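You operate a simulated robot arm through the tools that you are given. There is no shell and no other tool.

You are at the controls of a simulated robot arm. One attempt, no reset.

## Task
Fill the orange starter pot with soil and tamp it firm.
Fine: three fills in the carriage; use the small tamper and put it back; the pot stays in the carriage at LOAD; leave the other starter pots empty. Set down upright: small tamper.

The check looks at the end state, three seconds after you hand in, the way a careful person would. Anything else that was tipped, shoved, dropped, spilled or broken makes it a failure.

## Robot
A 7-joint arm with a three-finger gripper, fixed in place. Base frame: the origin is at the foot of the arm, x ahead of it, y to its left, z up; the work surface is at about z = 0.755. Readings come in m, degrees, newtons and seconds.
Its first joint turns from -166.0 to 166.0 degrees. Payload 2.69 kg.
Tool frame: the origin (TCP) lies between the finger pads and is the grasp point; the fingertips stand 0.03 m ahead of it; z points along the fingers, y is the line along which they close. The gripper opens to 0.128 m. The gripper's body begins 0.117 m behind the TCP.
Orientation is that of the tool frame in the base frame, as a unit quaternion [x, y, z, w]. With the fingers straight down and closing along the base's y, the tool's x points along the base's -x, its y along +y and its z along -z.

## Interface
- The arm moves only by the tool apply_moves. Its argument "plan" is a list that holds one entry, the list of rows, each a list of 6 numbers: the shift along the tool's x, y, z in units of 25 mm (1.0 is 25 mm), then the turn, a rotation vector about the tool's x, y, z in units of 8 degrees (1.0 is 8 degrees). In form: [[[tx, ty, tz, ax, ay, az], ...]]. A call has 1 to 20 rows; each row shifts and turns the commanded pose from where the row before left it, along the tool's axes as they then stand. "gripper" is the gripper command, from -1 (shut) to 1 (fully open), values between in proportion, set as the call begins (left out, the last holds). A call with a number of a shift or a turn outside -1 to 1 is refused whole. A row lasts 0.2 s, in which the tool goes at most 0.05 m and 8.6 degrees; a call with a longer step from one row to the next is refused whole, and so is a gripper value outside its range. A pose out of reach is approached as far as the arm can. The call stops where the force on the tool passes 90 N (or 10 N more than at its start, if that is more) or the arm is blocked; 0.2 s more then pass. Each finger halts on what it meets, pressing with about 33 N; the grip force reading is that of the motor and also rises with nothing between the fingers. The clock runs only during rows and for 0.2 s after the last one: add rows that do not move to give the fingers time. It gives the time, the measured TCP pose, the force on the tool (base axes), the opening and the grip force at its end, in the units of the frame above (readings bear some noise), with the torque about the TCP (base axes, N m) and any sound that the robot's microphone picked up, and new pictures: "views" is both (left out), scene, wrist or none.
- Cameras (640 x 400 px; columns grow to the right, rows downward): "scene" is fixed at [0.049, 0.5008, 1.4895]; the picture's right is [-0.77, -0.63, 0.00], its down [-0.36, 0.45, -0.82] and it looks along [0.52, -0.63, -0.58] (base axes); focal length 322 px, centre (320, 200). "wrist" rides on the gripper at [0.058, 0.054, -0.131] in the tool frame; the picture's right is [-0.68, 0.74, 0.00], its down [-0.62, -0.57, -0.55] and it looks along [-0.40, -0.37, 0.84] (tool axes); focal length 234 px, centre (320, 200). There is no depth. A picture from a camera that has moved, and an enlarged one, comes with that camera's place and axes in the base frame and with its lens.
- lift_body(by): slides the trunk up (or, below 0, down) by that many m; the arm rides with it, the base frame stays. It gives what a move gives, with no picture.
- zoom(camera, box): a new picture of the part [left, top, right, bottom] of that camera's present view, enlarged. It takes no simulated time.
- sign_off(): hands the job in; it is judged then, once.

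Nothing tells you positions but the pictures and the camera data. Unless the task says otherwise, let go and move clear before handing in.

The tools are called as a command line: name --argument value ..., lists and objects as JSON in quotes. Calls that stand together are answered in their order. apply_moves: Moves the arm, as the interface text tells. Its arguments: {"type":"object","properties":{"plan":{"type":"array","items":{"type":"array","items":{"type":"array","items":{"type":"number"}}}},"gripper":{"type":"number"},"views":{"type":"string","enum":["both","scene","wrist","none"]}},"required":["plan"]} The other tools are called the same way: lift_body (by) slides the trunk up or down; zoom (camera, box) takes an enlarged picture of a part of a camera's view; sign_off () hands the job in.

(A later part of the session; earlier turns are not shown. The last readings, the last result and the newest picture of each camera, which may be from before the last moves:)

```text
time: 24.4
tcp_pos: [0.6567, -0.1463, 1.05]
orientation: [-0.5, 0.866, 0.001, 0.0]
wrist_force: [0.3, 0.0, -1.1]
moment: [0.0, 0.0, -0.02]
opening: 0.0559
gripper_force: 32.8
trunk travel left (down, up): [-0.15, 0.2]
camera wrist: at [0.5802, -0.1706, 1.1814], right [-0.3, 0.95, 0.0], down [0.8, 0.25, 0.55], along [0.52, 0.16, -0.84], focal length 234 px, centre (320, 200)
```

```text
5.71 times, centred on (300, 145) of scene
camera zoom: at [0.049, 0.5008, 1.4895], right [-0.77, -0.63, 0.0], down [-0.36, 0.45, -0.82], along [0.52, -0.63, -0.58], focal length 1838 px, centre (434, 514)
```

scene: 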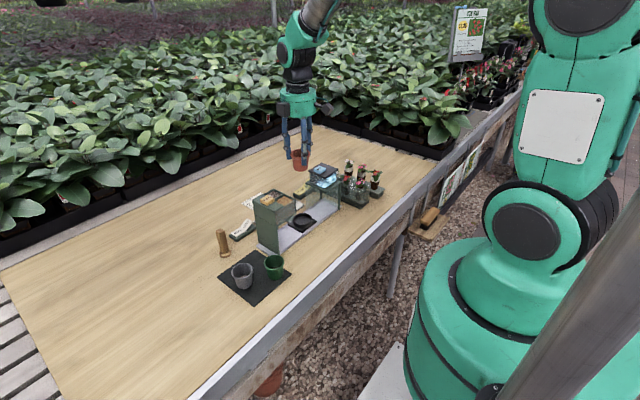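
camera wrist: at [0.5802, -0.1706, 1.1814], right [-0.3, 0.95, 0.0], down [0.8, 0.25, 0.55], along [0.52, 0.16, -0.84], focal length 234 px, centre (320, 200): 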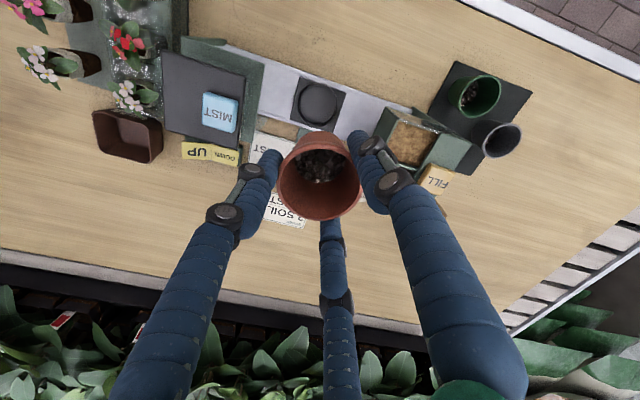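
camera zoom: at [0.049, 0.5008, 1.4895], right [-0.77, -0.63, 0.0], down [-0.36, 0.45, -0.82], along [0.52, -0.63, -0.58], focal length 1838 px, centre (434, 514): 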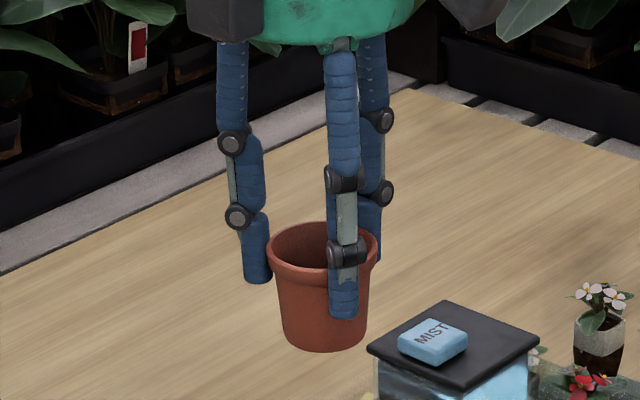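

Combining the views puts the ring centre at about (0.656, -0.147), so the pot is already over it within a couple of mm. I'll descend until the pot base is just above the ring.

apply_moves --plan '[[[0.05, 0, 0.8, 0, 0, 0], [0, 0, 0.8, 0, 0, 0], [0, 0, 0.8, 0, 0, 0], [0, 0, 0.8, 0, 0, 0], [0, 0, 0.8, 0, 0, 0], [0, 0, 0.8, 0, 0, 0], [0, 0, 0.8, 0, 0, 0], [0, 0, 0.8, 0, 0, 0], [0, 0, 0.8, 0, 0, 0], [0, 0, 0.8, 0, 0, 0], [0, 0, 0, 0, 0, 0], [0, 0, 0, 0, 0, 0]]]'

zoom --camera "scene" --box '[250, 150, 350, 250]'

zoom --camera "wrist" --box '[200, 50, 440, 250]'

```text
time: 27.0
tcp_pos: [0.6557, -0.1473, 0.8493]
orientation: [-0.5, 0.866, -0.001, 0.0]
wrist_force: [0.1, 0.0, 0.1]
moment: [-0.01, -0.06, -0.02]
opening: 0.056
gripper_force: 32.6
trunk travel left (down, up): [-0.15, 0.2]
camera wrist: at [0.5799, -0.1703, 0.9808], right [-0.3, 0.95, 0.0], down [0.8, 0.25, 0.55], along [0.52, 0.16, -0.84], focal length 234 px, centre (320, 200)
```

scene: 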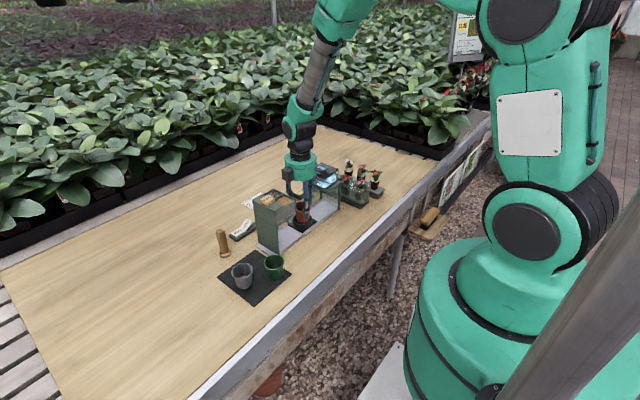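
wrist: 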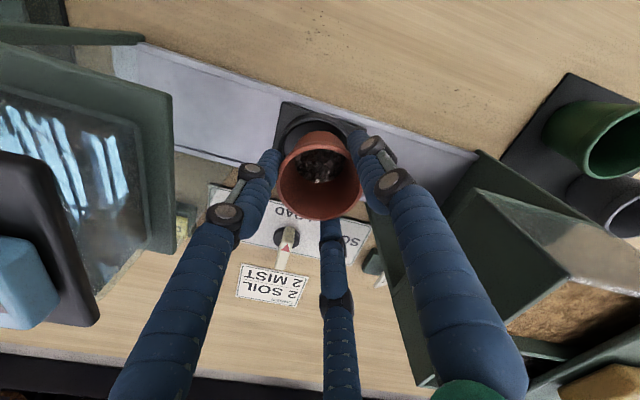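

```text
4.00 times, centred on (300, 200) of scene
camera zoom: at [0.049, 0.5008, 1.4895], right [-0.77, -0.63, 0.0], down [-0.36, 0.45, -0.82], along [0.52, -0.63, -0.58], focal length 1287 px, centre (400, 200)
```

zoom: 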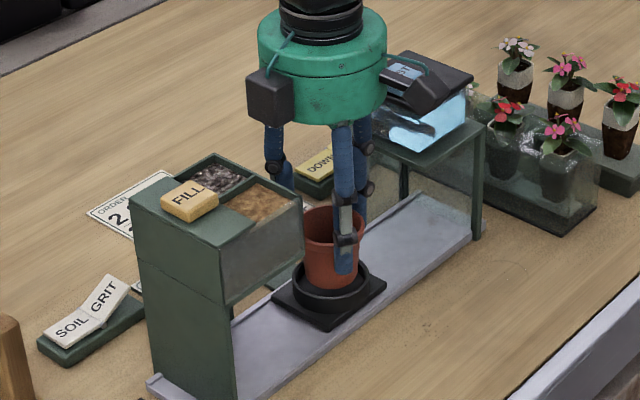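

```text
2.00 times, centred on (320, 150) of wrist
camera zoom: at [0.5799, -0.1703, 0.9808], right [-0.3, 0.95, 0.0], down [0.8, 0.25, 0.55], along [0.52, 0.16, -0.84], focal length 468 px, centre (320, 300)
```

zoom: 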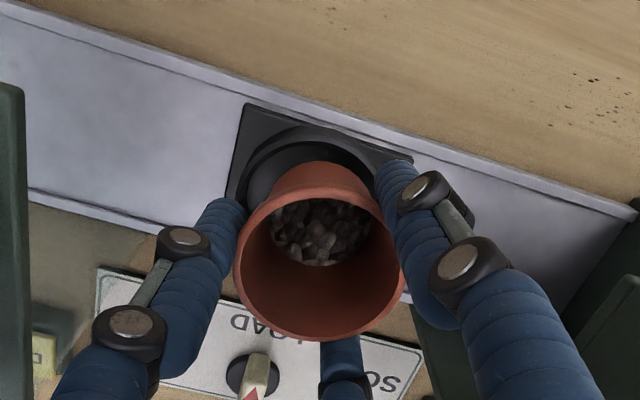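

zoom --camera "scene" --box '[280, 195, 330, 235]'

zoom --camera "wrist" --box '[260, 90, 380, 170]'

```text
10.00 times, centred on (305, 215) of scene
camera zoom: at [0.049, 0.5008, 1.4895], right [-0.77, -0.63, 0.0], down [-0.36, 0.45, -0.82], along [0.52, -0.63, -0.58], focal length 3217 px, centre (470, 50)
```

zoom: 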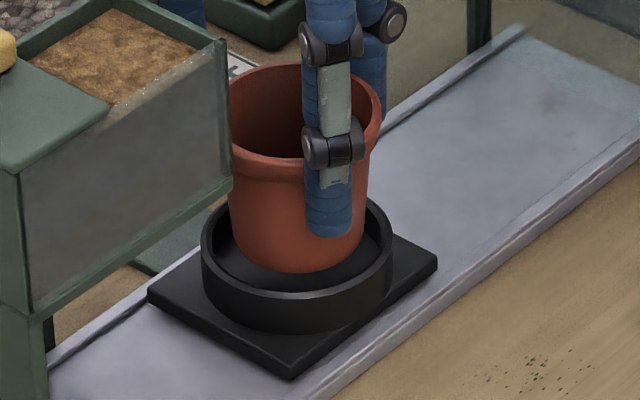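

```text
5.00 times, centred on (320, 130) of wrist
camera zoom: at [0.5799, -0.1703, 0.9808], right [-0.3, 0.95, 0.0], down [0.8, 0.25, 0.55], along [0.52, 0.16, -0.84], focal length 1171 px, centre (320, 550)
```

zoom: 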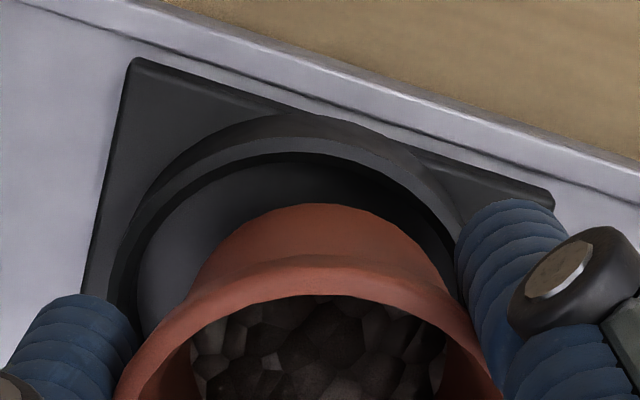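

The pot is aligned with the ring to within 2 mm. I'll nudge it slightly and lower in small steps, watching the force.

apply_moves --plan '[[[0.02, -0.08, 0.1, 0, 0, 0], [0, 0, 0.1, 0, 0, 0], [0, 0, 0.1, 0, 0, 0], [0, 0, 0.1, 0, 0, 0], [0, 0, 0, 0, 0, 0]]]' --views "none"

zoom --camera "scene" --box '[280, 195, 330, 235]'

```text
time: 28.2
tcp_pos: [0.6574, -0.1477, 0.8387]
orientation: [-0.5, 0.866, 0.0, 0.001]
wrist_force: [-0.7, -0.4, -0.9]
moment: [0.07, -0.01, -0.01]
opening: 0.0559
gripper_force: 33.2
trunk travel left (down, up): [-0.15, 0.2]
```

```text
10.00 times, centred on (305, 215) of scene
camera zoom: at [0.049, 0.5008, 1.4895], right [-0.77, -0.63, 0.0], down [-0.36, 0.45, -0.82], along [0.52, -0.63, -0.58], focal length 3217 px, centre (470, 50)
```

zoom: 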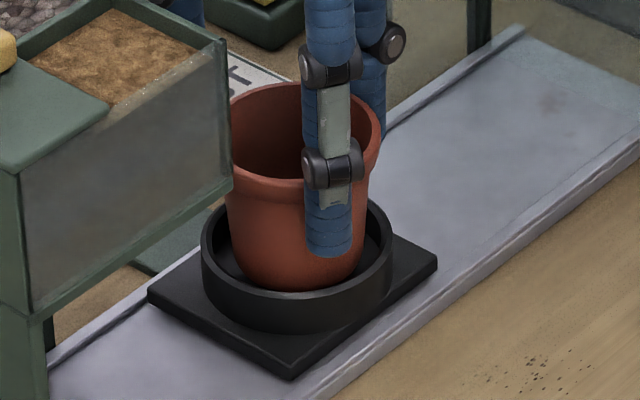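

apply_moves --plan '[[[0, 0, 0.1, 0, 0, 0], [0, 0, 0.1, 0, 0, 0], [0, 0, 0, 0, 0, 0]]]' --views "none"

zoom --camera "scene" --box '[280, 195, 330, 235]'

```text
time: 29.0
tcp_pos: [0.6571, -0.1487, 0.8351]
orientation: [-0.5, 0.866, 0.0, 0.0]
wrist_force: [0.3, -0.5, -1.4]
moment: [-0.02, 0.0, -0.04]
opening: 0.0559
gripper_force: 32.9
trunk travel left (down, up): [-0.15, 0.2]
```

```text
10.00 times, centred on (305, 215) of scene
camera zoom: at [0.049, 0.5008, 1.4895], right [-0.77, -0.63, 0.0], down [-0.36, 0.45, -0.82], along [0.52, -0.63, -0.58], focal length 3217 px, centre (470, 50)
```

zoom: 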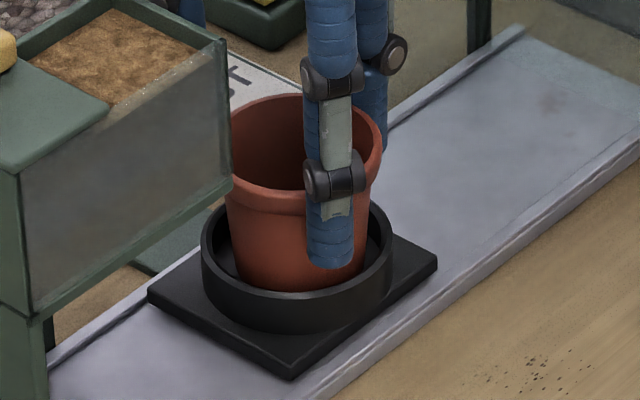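

apply_moves --plan '[[[0, 0, 0.08, 0, 0, 0], [0, 0, 0.08, 0, 0, 0], [0, 0, 0, 0, 0, 0]]]' --views "none"

zoom --camera "scene" --box '[280, 195, 330, 235]'

```text
time: 29.8
tcp_pos: [0.6583, -0.147, 0.8336]
orientation: [-0.5, 0.866, 0.0, 0.0]
wrist_force: [-5.3, -0.2, 20.7]
moment: [0.21, 0.29, 0.03]
opening: 0.056
gripper_force: 32.8
trunk travel left (down, up): [-0.15, 0.2]
```

```text
10.00 times, centred on (305, 215) of scene
camera zoom: at [0.049, 0.5008, 1.4895], right [-0.77, -0.63, 0.0], down [-0.36, 0.45, -0.82], along [0.52, -0.63, -0.58], focal length 3217 px, centre (470, 50)
```

zoom: 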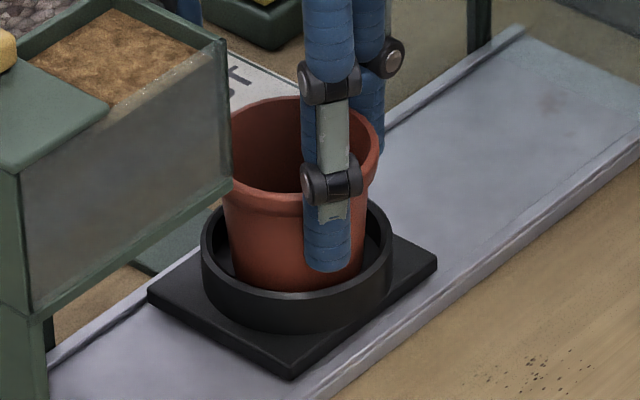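

I felt contact at TCP z 0.834, so the pot is seated on the carriage floor inside the ring. I'll relieve the pressure by about 1 mm and open the fingers a little.

apply_moves --plan '[[[0, 0, -0.06, 0, 0, 0], [0, 0, 0, 0, 0, 0]]]' --views "none"

apply_moves --plan '[[[0, 0, 0, 0, 0, 0], [0, 0, 0, 0, 0, 0], [0, 0, 0, 0, 0, 0]]]' --gripper 0.16

zoom --camera "scene" --box '[270, 180, 350, 240]'

zoom --camera "wrist" --box '[200, 50, 440, 250]'

```text
time: 30.4
tcp_pos: [0.6581, -0.1477, 0.8326]
orientation: [-0.5, 0.866, -0.001, 0.001]
wrist_force: [2.8, 0.8, 10.9]
moment: [0.19, -0.22, -0.02]
opening: 0.0561
gripper_force: 33.1
trunk travel left (down, up): [-0.15, 0.2]
```

```text
time: 31.2
tcp_pos: [0.6577, -0.1478, 0.8322]
orientation: [-0.501, 0.866, 0.0, 0.0]
wrist_force: [0.2, 0.7, -0.7]
moment: [0.0, 0.01, -0.03]
opening: 0.0744
gripper_force: 0.2
trunk travel left (down, up): [-0.15, 0.2]
camera wrist: at [0.5814, -0.1717, 0.9634], right [-0.3, 0.95, 0.0], down [0.8, 0.25, 0.55], along [0.52, 0.16, -0.84], focal length 234 px, centre (320, 200)
```

scene: 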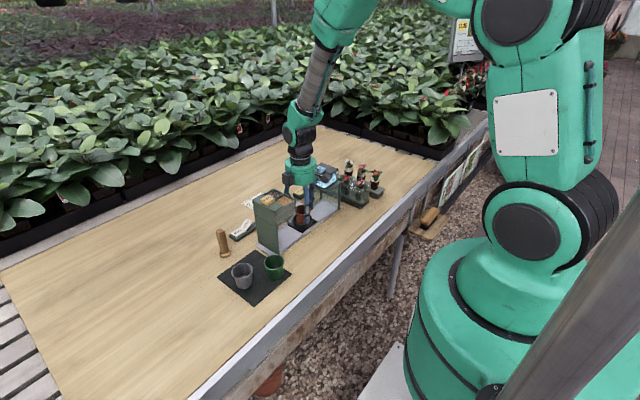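
wrist: 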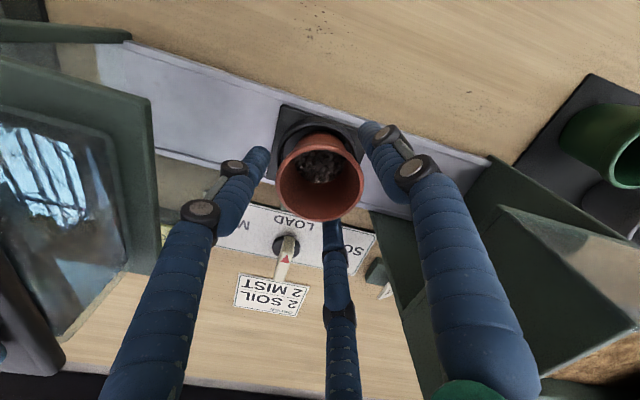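

```text
6.67 times, centred on (310, 210) of scene
camera zoom: at [0.049, 0.5008, 1.4895], right [-0.77, -0.63, 0.0], down [-0.36, 0.45, -0.82], along [0.52, -0.63, -0.58], focal length 2144 px, centre (387, 133)
```

zoom: 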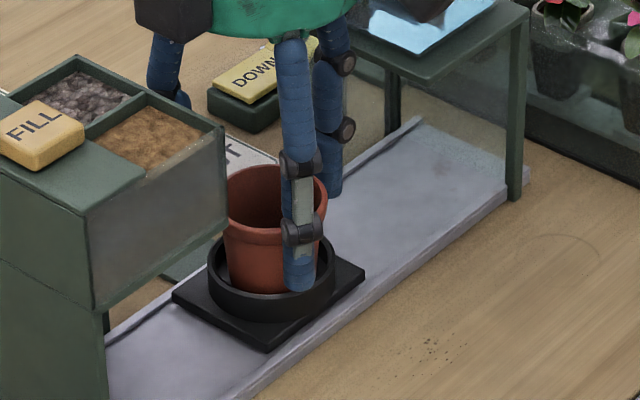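

```text
2.00 times, centred on (320, 150) of wrist
camera zoom: at [0.5814, -0.1717, 0.9634], right [-0.3, 0.95, 0.0], down [0.8, 0.25, 0.55], along [0.52, 0.16, -0.84], focal length 468 px, centre (320, 300)
```

zoom: 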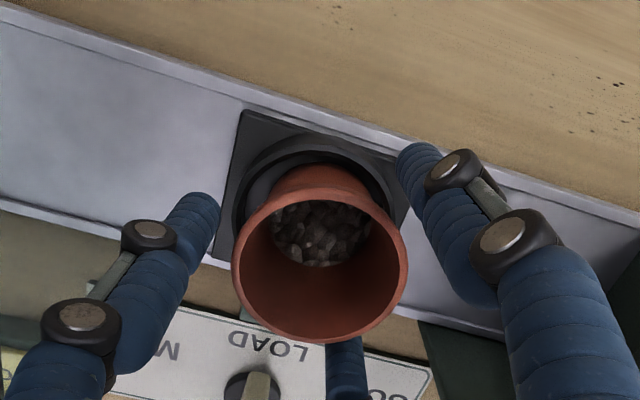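

The pot is released and sits upright in the ring. I'll go straight up clear of it.

apply_moves --plan '[[[0, 0, -0.3, 0, 0, 0], [0, 0, -0.5, 0, 0, 0], [0, 0, -0.8, 0, 0, 0], [0, 0, -0.9, 0, 0, 0], [0, 0, -0.9, 0, 0, 0], [0, 0, -0.9, 0, 0, 0], [0, 0, -0.9, 0, 0, 0], [0, 0, -0.9, 0, 0, 0], [0, 0, -0.9, 0, 0, 0], [0, 0, -0.9, 0, 0, 0], [0, 0, -0.9, 0, 0, 0], [0, 0, 0, 0, 0, 0]]]'

zoom --camera "scene" --box '[270, 180, 350, 240]'

zoom --camera "wrist" --box '[200, 50, 440, 250]'

```text
time: 33.8
tcp_pos: [0.657, -0.1495, 1.0514]
orientation: [-0.5, 0.866, 0.0, 0.0]
wrist_force: [-0.1, 0.5, 0.8]
moment: [-0.03, -0.04, 0.03]
opening: 0.0742
gripper_force: 0.1
trunk travel left (down, up): [-0.15, 0.2]
camera wrist: at [0.5801, -0.1717, 1.1833], right [-0.3, 0.95, 0.0], down [0.8, 0.25, 0.55], along [0.52, 0.16, -0.84], focal length 234 px, centre (320, 200)
```

scene: 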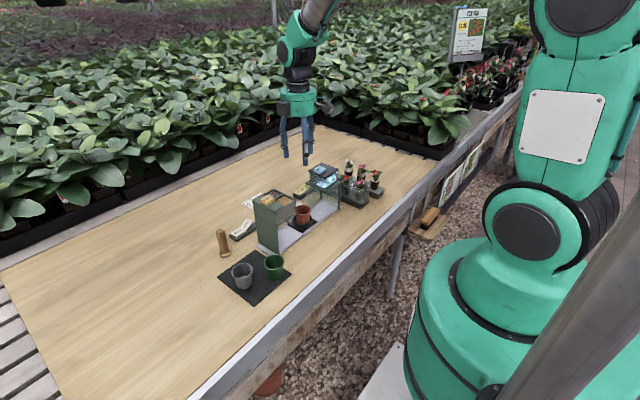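
wrist: 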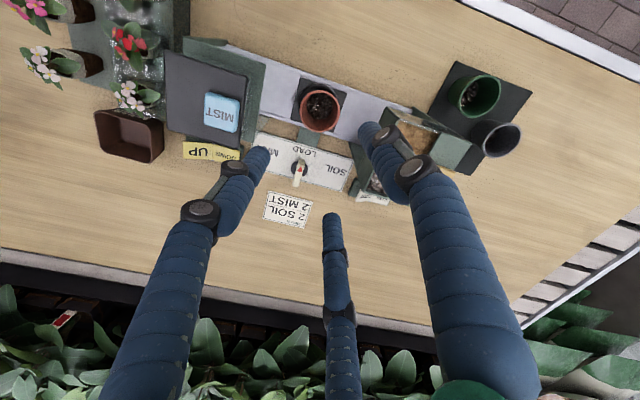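

```text
6.67 times, centred on (310, 210) of scene
camera zoom: at [0.049, 0.5008, 1.4895], right [-0.77, -0.63, 0.0], down [-0.36, 0.45, -0.82], along [0.52, -0.63, -0.58], focal length 2144 px, centre (387, 133)
```

zoom: 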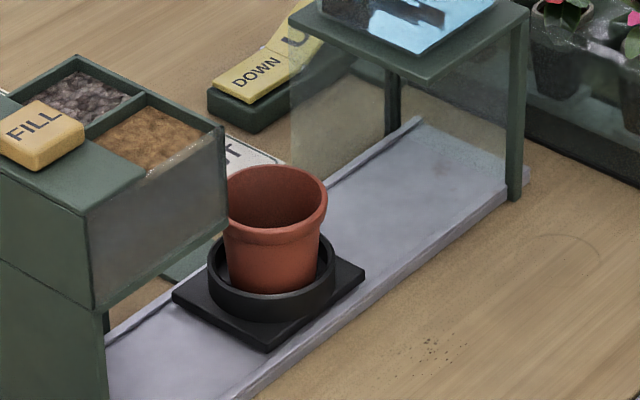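

```text
2.00 times, centred on (320, 150) of wrist
camera zoom: at [0.5801, -0.1717, 1.1833], right [-0.3, 0.95, 0.0], down [0.8, 0.25, 0.55], along [0.52, 0.16, -0.84], focal length 468 px, centre (320, 300)
```

zoom: 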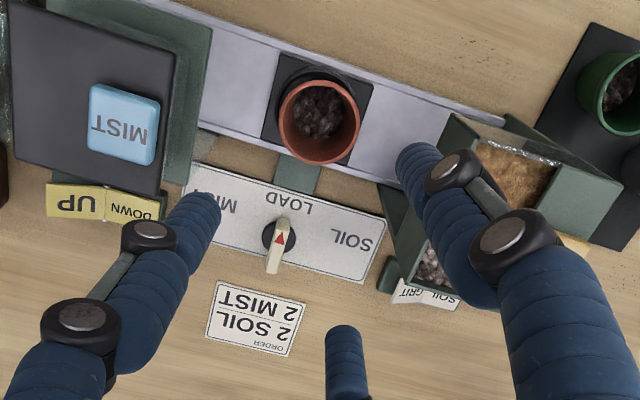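

The pot is in the carriage. Next is the selector knob, so I'll look at it more closely.

zoom --camera "wrist" --box '[250, 130, 360, 200]'

zoom --camera "scene" --box '[235, 185, 295, 235]'

```text
5.71 times, centred on (305, 165) of wrist
camera zoom: at [0.5801, -0.1717, 1.1833], right [-0.3, 0.95, 0.0], down [0.8, 0.25, 0.55], along [0.52, 0.16, -0.84], focal length 1338 px, centre (406, 400)
```

zoom: 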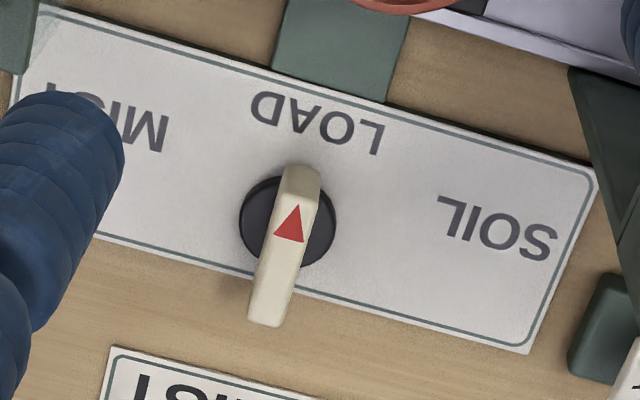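

```text
8.00 times, centred on (265, 210) of scene
camera zoom: at [0.049, 0.5008, 1.4895], right [-0.77, -0.63, 0.0], down [-0.36, 0.45, -0.82], along [0.52, -0.63, -0.58], focal length 2573 px, centre (760, 120)
```

zoom: 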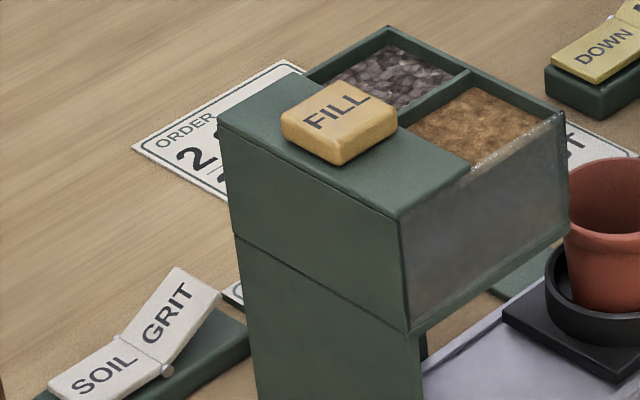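

The knob has a cream bar about 5 cm long, centred near (0.780, -0.147) and pointing to LOAD (-x). I'll go above it, turn the hand back to square, and look straight down.

apply_moves --plan '[[[-0.51, -0.842, 0, 0, 0, 0], [-0.51, -0.842, 0, 0, 0, 0], [-0.51, -0.842, 0, 0, 0, 0], [-0.51, -0.842, 0, 0, 0, 0], [-0.51, -0.842, 0, 0, 0, 0], [0, 0, 0, 0, 0, 0.9375], [0, 0, 0, 0, 0, 0.9375], [0, 0, 0, 0, 0, 0.9375], [0, 0, 0, 0, 0, 0.9375], [0, 0, 0, 0, 0, 0.9375], [0, 0, 0, 0, 0, 0.9375], [0, 0, 0, 0, 0, 0.9375], [0, 0, 0, 0, 0, 0.9375], [0, 0, 0.9, 0, 0, 0], [0, 0, 0.9, 0, 0, 0], [0, 0, 0.9, 0, 0, 0], [0, 0, 0.9, 0, 0, 0], [0, 0, 0.9, 0, 0, 0], [0, 0, 0, 0, 0, 0], [0, 0, 0, 0, 0, 0]]]'

zoom --camera "wrist" --box '[240, 70, 400, 190]'

zoom --camera "scene" --box '[220, 120, 340, 220]'

```text
time: 38.0
tcp_pos: [0.7799, -0.1457, 0.9402]
orientation: [0.0, 1.0, 0.001, 0.0]
wrist_force: [-0.1, 0.6, -0.9]
moment: [0.0, 0.0, 0.01]
opening: 0.0741
gripper_force: 0.0
trunk travel left (down, up): [-0.15, 0.2]
camera wrist: at [0.7215, -0.091, 1.0713], right [0.68, 0.74, 0.0], down [0.62, -0.57, 0.55], along [0.4, -0.37, -0.84], focal length 234 px, centre (320, 200)
```

scene: 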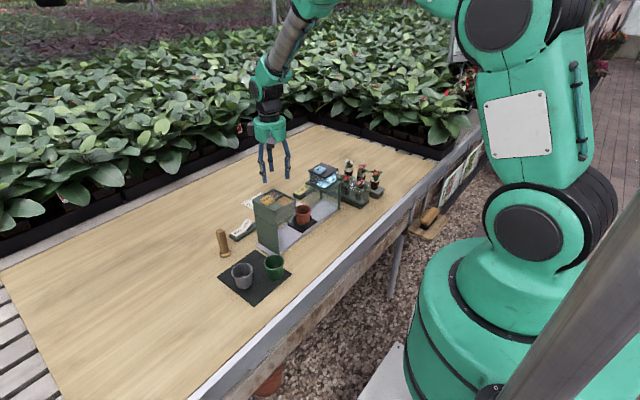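
wrist: 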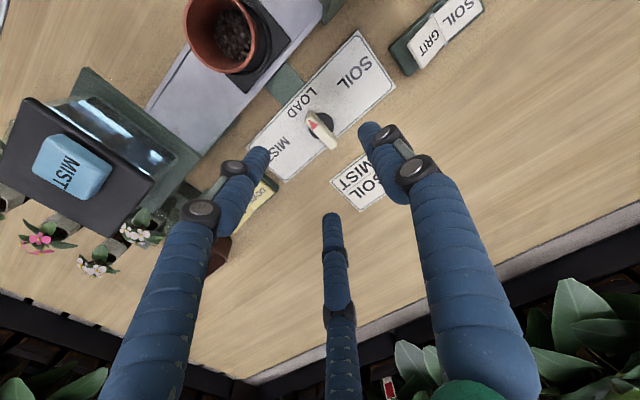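

```text
3.33 times, centred on (320, 130) of wrist
camera zoom: at [0.7215, -0.091, 1.0713], right [0.68, 0.74, 0.0], down [0.62, -0.57, 0.55], along [0.4, -0.37, -0.84], focal length 781 px, centre (320, 433)
```

zoom: 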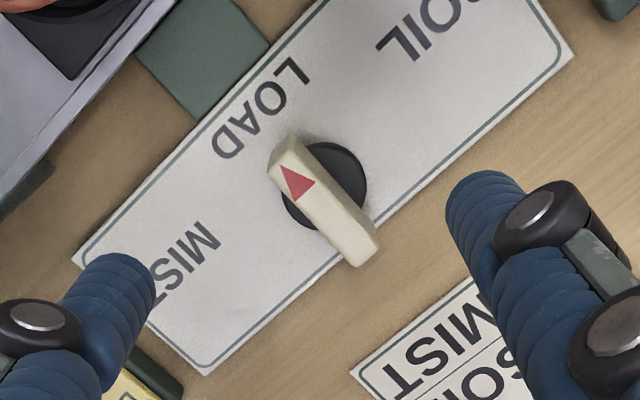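

```text
4.00 times, centred on (280, 170) of scene
camera zoom: at [0.049, 0.5008, 1.4895], right [-0.77, -0.63, 0.0], down [-0.36, 0.45, -0.82], along [0.52, -0.63, -0.58], focal length 1287 px, centre (480, 320)
```

zoom: 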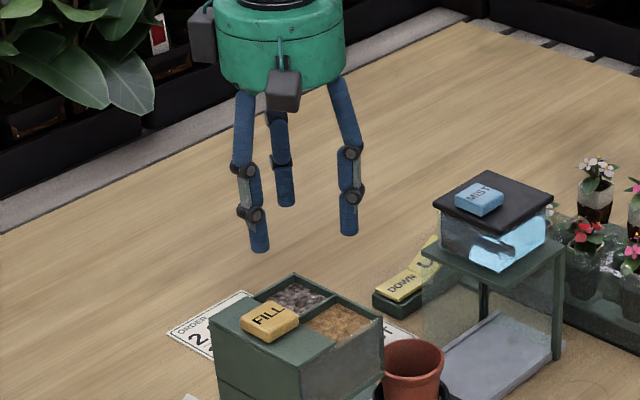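

The knob axis is at (0.786, -0.1475), with the bar along x and its top near z 0.782. I'll descend to just above it with the fingers half closed.

apply_moves --plan '[[[-0.12, -0.035, 0.7, 0, 0, 0], [-0.12, -0.035, 0.7, 0, 0, 0], [0, 0, 0.7, 0, 0, 0], [0, 0, 0.7, 0, 0, 0], [0, 0, 0.7, 0, 0, 0], [0, 0, 0.7, 0, 0, 0], [0, 0, 0, 0, 0, 0], [0, 0, 0, 0, 0, 0]]]' --gripper -0.06

zoom --camera "wrist" --box '[240, 100, 400, 220]'

zoom --camera "scene" --box '[220, 140, 340, 240]'

```text
time: 39.8
tcp_pos: [0.7878, -0.148, 0.8347]
orientation: [0.0, 1.0, -0.001, 0.0]
wrist_force: [0.3, 0.3, 0.5]
moment: [0.0, -0.01, 0.02]
opening: 0.0602
gripper_force: 0.0
trunk travel left (down, up): [-0.15, 0.2]
camera wrist: at [0.7285, -0.0933, 0.9653], right [0.68, 0.74, 0.0], down [0.62, -0.57, 0.55], along [0.4, -0.37, -0.84], focal length 234 px, centre (320, 200)
```

scene: 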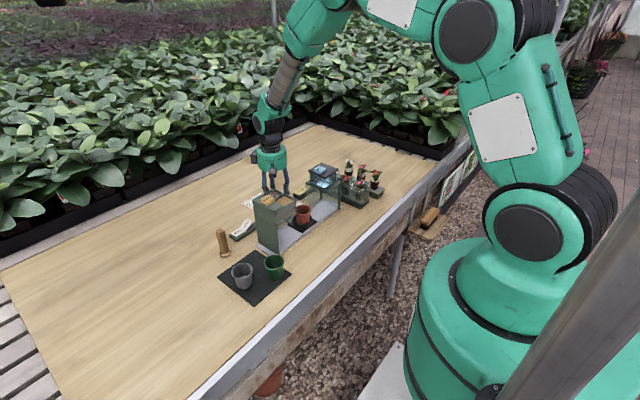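
wrist: 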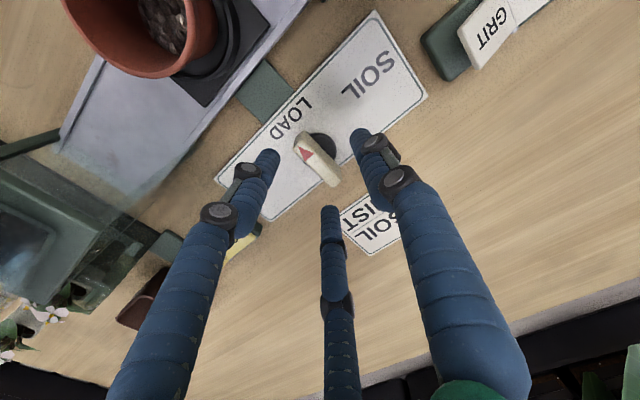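

```text
3.33 times, centred on (320, 160) of wrist
camera zoom: at [0.7285, -0.0933, 0.9653], right [0.68, 0.74, 0.0], down [0.62, -0.57, 0.55], along [0.4, -0.37, -0.84], focal length 781 px, centre (320, 333)
```

zoom: 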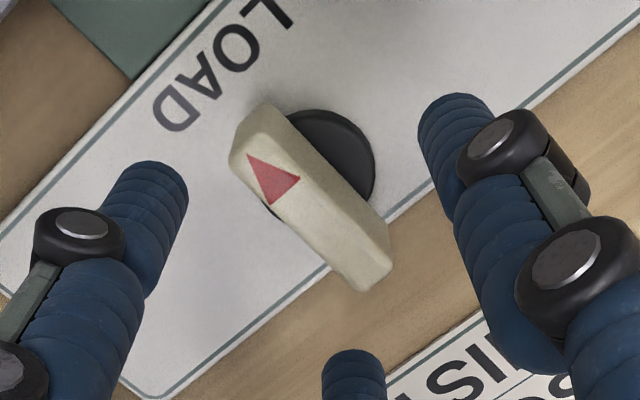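

```text
4.00 times, centred on (280, 190) of scene
camera zoom: at [0.049, 0.5008, 1.4895], right [-0.77, -0.63, 0.0], down [-0.36, 0.45, -0.82], along [0.52, -0.63, -0.58], focal length 1287 px, centre (480, 240)
```

zoom: 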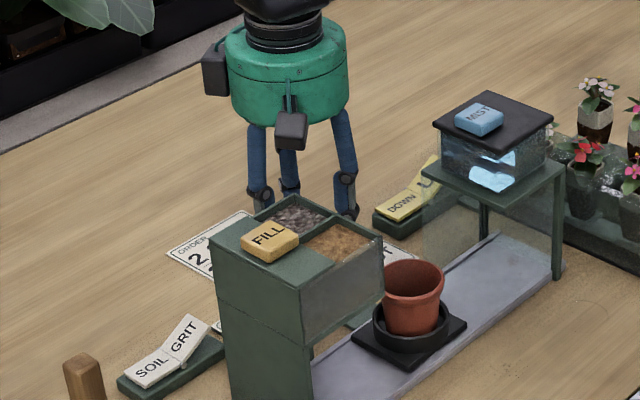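

apply_moves --plan '[[[0.1, 0.06, 0.35, 0, 0, 0], [0, 0, 0.35, 0, 0, 0], [0, 0, 0.35, 0, 0, 0], [0, 0, 0.33, 0, 0, 0], [0, 0, 0, 0, 0, 0]]]' --views "wrist"

zoom --camera "wrist" --box '[240, 100, 400, 220]'

```text
time: 41.0
tcp_pos: [0.7852, -0.1469, 0.7998]
orientation: [0.0, 1.0, 0.0, 0.001]
wrist_force: [0.3, 0.2, -0.8]
moment: [-0.02, -0.01, -0.01]
opening: 0.0604
gripper_force: 0.0
trunk travel left (down, up): [-0.15, 0.2]
camera wrist: at [0.7265, -0.0924, 0.9314], right [0.68, 0.74, 0.0], down [0.62, -0.57, 0.55], along [0.4, -0.37, -0.84], focal length 234 px, centre (320, 200)
```

wrist: 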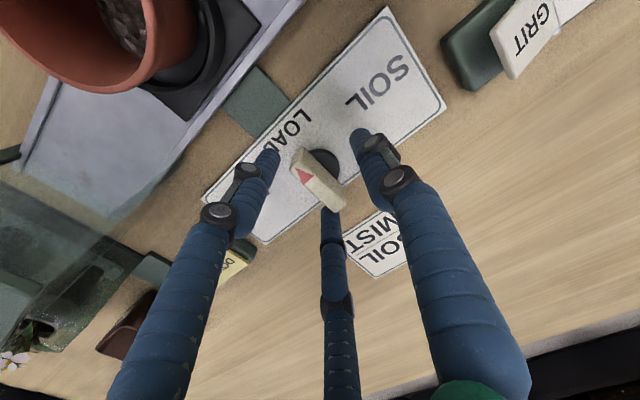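

```text
3.33 times, centred on (320, 160) of wrist
camera zoom: at [0.7265, -0.0924, 0.9314], right [0.68, 0.74, 0.0], down [0.62, -0.57, 0.55], along [0.4, -0.37, -0.84], focal length 781 px, centre (320, 333)
```

zoom: 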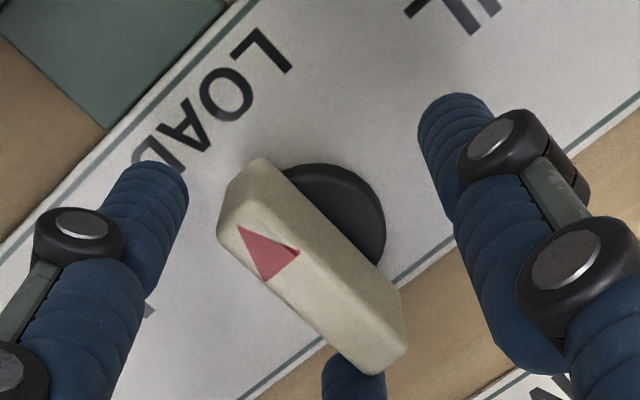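

The bar is between the fingers and the tips are below its top. I'll close on it.

apply_moves --plan '[[[0, 0, 0, 0, 0, 0], [0, 0, 0, 0, 0, 0], [0, 0, 0, 0, 0, 0]]]' --gripper -1 --views "wrist"

zoom --camera "wrist" --box '[240, 100, 400, 220]'

zoom --camera "scene" --box '[220, 140, 340, 240]'

```text
time: 41.7
tcp_pos: [0.786, -0.1546, 0.8005]
orientation: [0.002, 1.0, -0.002, 0.003]
wrist_force: [3.1, -19.8, -8.6]
moment: [-0.45, 0.11, -0.03]
opening: 0.0216
gripper_force: 32.6
trunk travel left (down, up): [-0.15, 0.2]
stopped in row 3: the force on the tool passed its limit at 93 N (the readings are from after the stop); the commanded pose is now the measured one
camera wrist: at [0.7276, -0.1002, 0.9317], right [0.68, 0.73, 0.0], down [0.61, -0.57, 0.55], along [0.41, -0.37, -0.83], focal length 234 px, centre (320, 200)
```

wrist: 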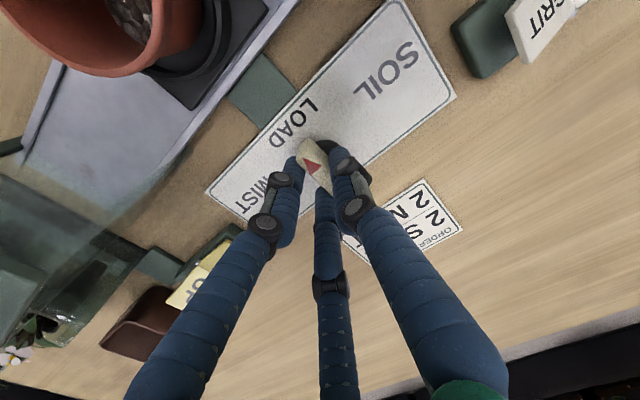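

```text
3.33 times, centred on (320, 160) of wrist
camera zoom: at [0.7276, -0.1002, 0.9317], right [0.68, 0.73, 0.0], down [0.61, -0.57, 0.55], along [0.41, -0.37, -0.83], focal length 781 px, centre (320, 333)
```

zoom: 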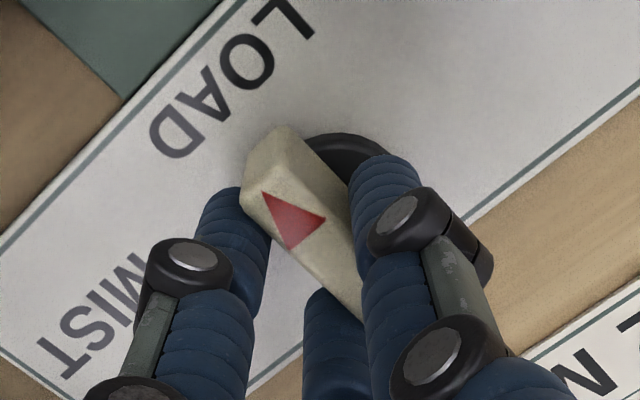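

```text
4.00 times, centred on (280, 190) of scene
camera zoom: at [0.049, 0.5008, 1.4895], right [-0.77, -0.63, 0.0], down [-0.36, 0.45, -0.82], along [0.52, -0.63, -0.58], focal length 1287 px, centre (480, 240)
```

zoom: 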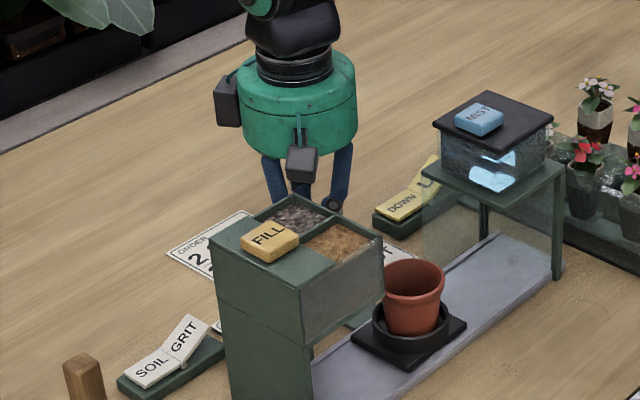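

The force spiked because the single +y finger met the bar first, so on a flat bar the grip settles about 5 mm off centre. The bar is now held by all three fingers. I'll ease sideways 1 mm and re-read the force.

apply_moves --plan '[[[0, -0.04, 0, 0, 0, 0], [0, 0, 0, 0, 0, 0]]]' --views "wrist"

zoom --camera "wrist" --box '[240, 100, 400, 220]'

```text
time: 42.3
tcp_pos: [0.7872, -0.1553, 0.8014]
orientation: [0.001, 1.0, -0.001, 0.003]
wrist_force: [2.3, -39.9, -9.1]
moment: [-0.7, 0.04, -0.07]
opening: 0.0216
gripper_force: 45.1
trunk travel left (down, up): [-0.15, 0.2]
camera wrist: at [0.7275, -0.1002, 0.9317], right [0.68, 0.73, 0.0], down [0.61, -0.57, 0.55], along [0.41, -0.37, -0.83], focal length 234 px, centre (320, 200)
```

wrist: 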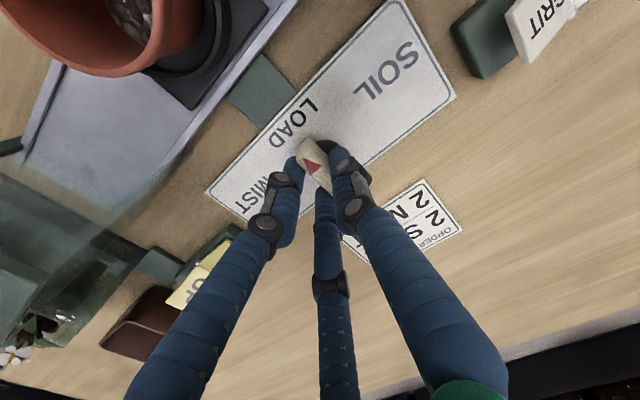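

```text
3.33 times, centred on (320, 160) of wrist
camera zoom: at [0.7275, -0.1002, 0.9317], right [0.68, 0.73, 0.0], down [0.61, -0.57, 0.55], along [0.41, -0.37, -0.83], focal length 781 px, centre (320, 333)
```

zoom: 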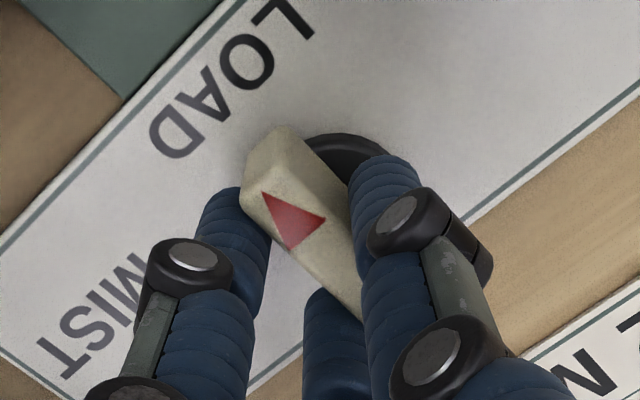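

Squeezing hard only loads the arm sideways. I'll relax the fingers slightly so they act as a loose cage around the bar, and re-read the force.

apply_moves --plan '[[[0, 0, 0, 0, 0, 0], [0, 0, 0, 0, 0, 0]]]' --gripper -0.62 --views "wrist"

zoom --camera "wrist" --box '[240, 100, 400, 220]'

```text
time: 42.9
tcp_pos: [0.7866, -0.1538, 0.8017]
orientation: [0.001, 1.0, -0.002, 0.002]
wrist_force: [-1.6, -28.3, 3.0]
moment: [-0.7, 0.23, -0.05]
opening: 0.0279
gripper_force: 2.2
trunk travel left (down, up): [-0.15, 0.2]
camera wrist: at [0.7271, -0.0988, 0.9325], right [0.68, 0.73, 0.0], down [0.61, -0.57, 0.55], along [0.41, -0.37, -0.83], focal length 234 px, centre (320, 200)
```

wrist: 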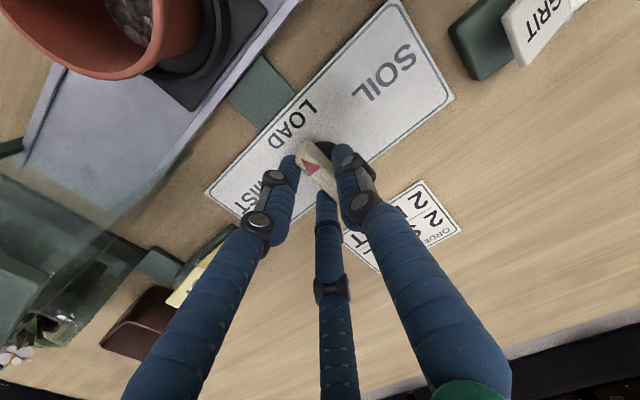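

```text
3.33 times, centred on (320, 160) of wrist
camera zoom: at [0.7271, -0.0988, 0.9325], right [0.68, 0.73, 0.0], down [0.61, -0.57, 0.55], along [0.41, -0.37, -0.83], focal length 781 px, centre (320, 333)
```

zoom: 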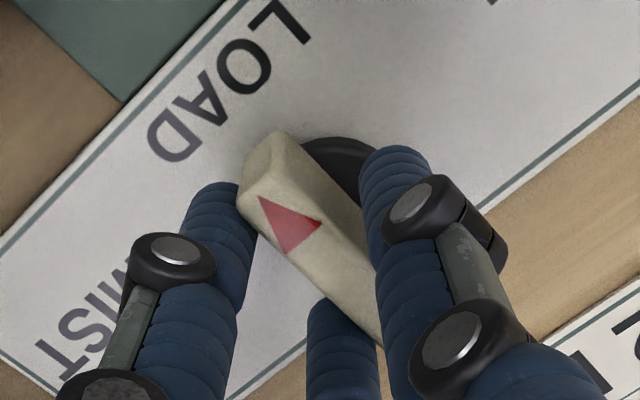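

apply_moves --plan '[[[0, 0, 0, 0, 0, 0], [0, 0, 0, 0, 0, 0], [0, 0, 0, 0, 0, 0]]]' --gripper -0.1 --views "wrist"

zoom --camera "wrist" --box '[240, 100, 400, 220]'

```text
time: 43.7
tcp_pos: [0.7852, -0.1527, 0.8011]
orientation: [0.002, 1.0, -0.002, 0.001]
wrist_force: [-0.1, -0.3, 0.3]
moment: [-0.01, 0.0, 0.01]
opening: 0.0576
gripper_force: 0.0
trunk travel left (down, up): [-0.15, 0.2]
camera wrist: at [0.727, -0.0978, 0.9319], right [0.68, 0.73, 0.0], down [0.61, -0.57, 0.55], along [0.41, -0.38, -0.83], focal length 234 px, centre (320, 200)
```

wrist: 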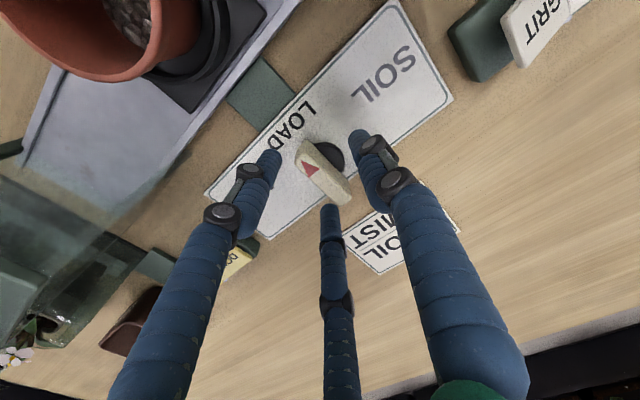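

```text
3.33 times, centred on (320, 160) of wrist
camera zoom: at [0.727, -0.0978, 0.9319], right [0.68, 0.73, 0.0], down [0.61, -0.57, 0.55], along [0.41, -0.38, -0.83], focal length 781 px, centre (320, 333)
```

zoom: 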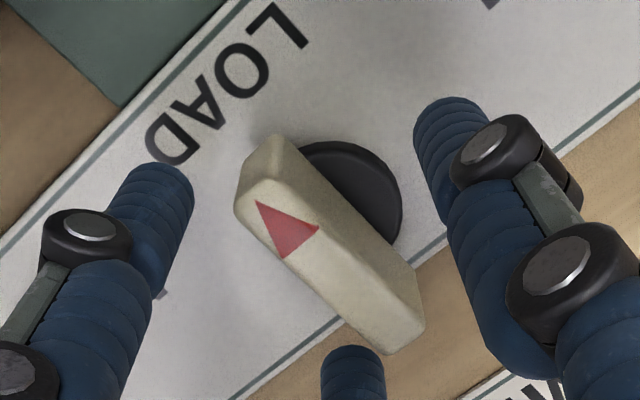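

The commanded pose is free now. Gripping a flat bar with three fingers is awkward, so I'll push the bar's tail end with closed fingertips instead. First I raise clear.

apply_moves --plan '[[[0, 0, -0.6, 0, 0, 0], [0, 0, -0.7, 0, 0, 0], [0, 0, -0.7, 0, 0, 0], [0, 0, 0, 0, 0, 0]]]' --views "none"

apply_moves --plan '[[[-0.42, 0.65, 0, 0, 0, 0], [-0.42, 0.65, 0, 0, 0, 0], [0, 0, 0, 0, 0, 0], [0, 0, 0, 0, 0, 0]]]' --gripper -1

zoom --camera "wrist" --box '[220, 60, 380, 180]'

zoom --camera "scene" --box '[270, 180, 350, 240]'

```text
time: 44.7
tcp_pos: [0.7832, -0.1529, 0.8538]
orientation: [0.002, 1.0, -0.002, 0.003]
wrist_force: [0.3, 0.1, 0.9]
moment: [0.02, -0.01, 0.03]
opening: 0.0576
gripper_force: 0.1
trunk travel left (down, up): [-0.15, 0.2]
```

```text
time: 45.7
tcp_pos: [0.8073, -0.1202, 0.8532]
orientation: [0.002, 1.0, -0.002, 0.002]
wrist_force: [0.3, -0.6, 0.1]
moment: [0.02, 0.01, -0.02]
opening: 0.0022
gripper_force: 31.3
trunk travel left (down, up): [-0.15, 0.2]
camera wrist: at [0.7477, -0.0658, 0.9836], right [0.68, 0.73, 0.0], down [0.61, -0.57, 0.55], along [0.41, -0.38, -0.83], focal length 234 px, centre (320, 200)
```

scene: 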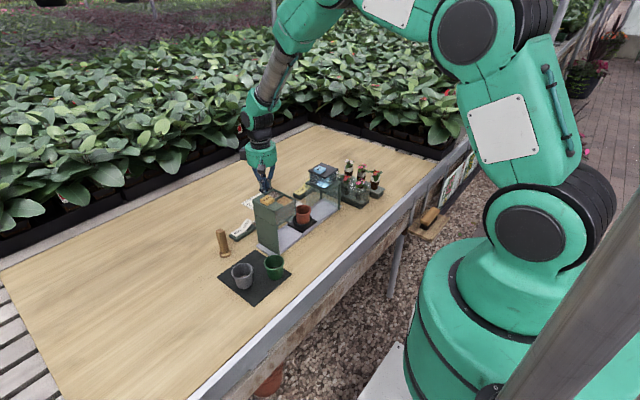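
wrist: 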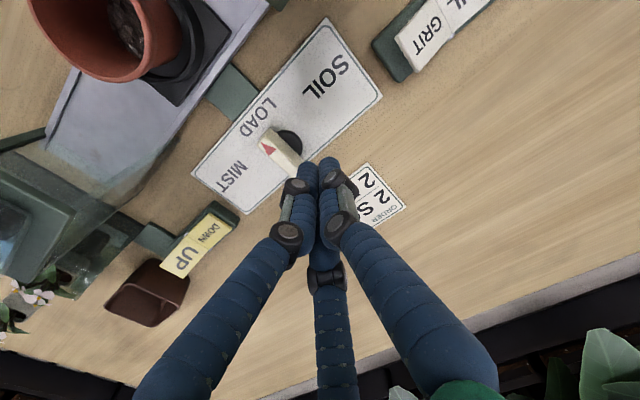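

```text
3.33 times, centred on (300, 120) of wrist
camera zoom: at [0.7477, -0.0658, 0.9836], right [0.68, 0.73, 0.0], down [0.61, -0.57, 0.55], along [0.41, -0.38, -0.83], focal length 781 px, centre (387, 467)
```

zoom: 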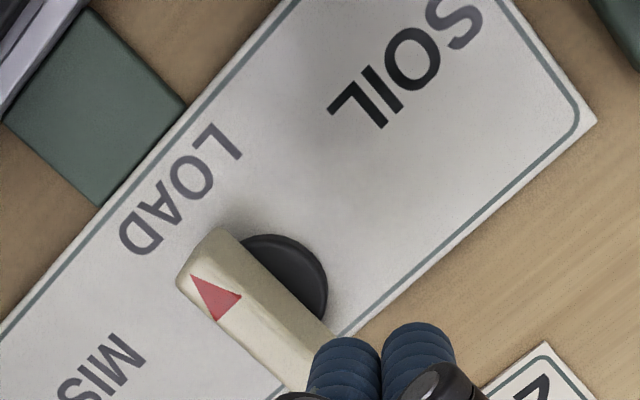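

```text
6.67 times, centred on (310, 210) of scene
camera zoom: at [0.049, 0.5008, 1.4895], right [-0.77, -0.63, 0.0], down [-0.36, 0.45, -0.82], along [0.52, -0.63, -0.58], focal length 2144 px, centre (387, 133)
```

zoom: 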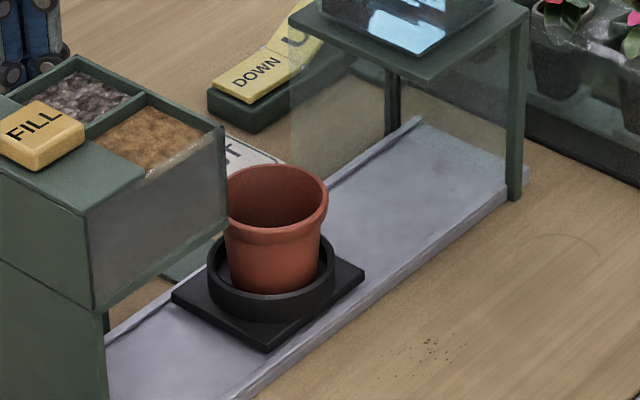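

apply_moves --plan '[[[0, 0, 0.7, 0, 0, 0], [0, 0, 0.7, 0, 0, 0], [0, 0, 0.7, 0, 0, 0], [0, 0, 0, 0, 0, 0]]]' --views "wrist"

zoom --camera "wrist" --box '[220, 60, 380, 180]'

```text
time: 46.7
tcp_pos: [0.8081, -0.1215, 0.7986]
orientation: [0.002, 1.0, -0.001, 0.002]
wrist_force: [0.8, -0.7, 0.1]
moment: [-0.01, -0.03, -0.03]
opening: 0.0021
gripper_force: 31.7
trunk travel left (down, up): [-0.15, 0.2]
camera wrist: at [0.7491, -0.0669, 0.9296], right [0.68, 0.73, 0.0], down [0.61, -0.57, 0.55], along [0.41, -0.38, -0.83], focal length 234 px, centre (320, 200)
```

wrist: 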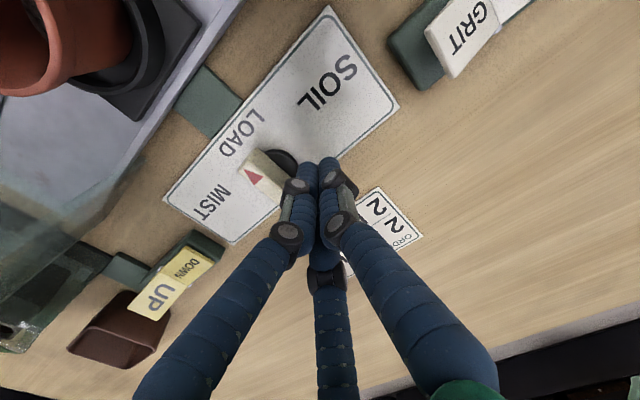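

```text
3.33 times, centred on (300, 120) of wrist
camera zoom: at [0.7491, -0.0669, 0.9296], right [0.68, 0.73, 0.0], down [0.61, -0.57, 0.55], along [0.41, -0.38, -0.83], focal length 781 px, centre (387, 467)
```

zoom: 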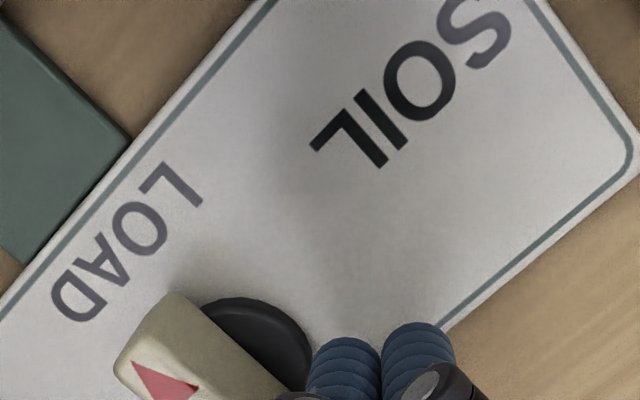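

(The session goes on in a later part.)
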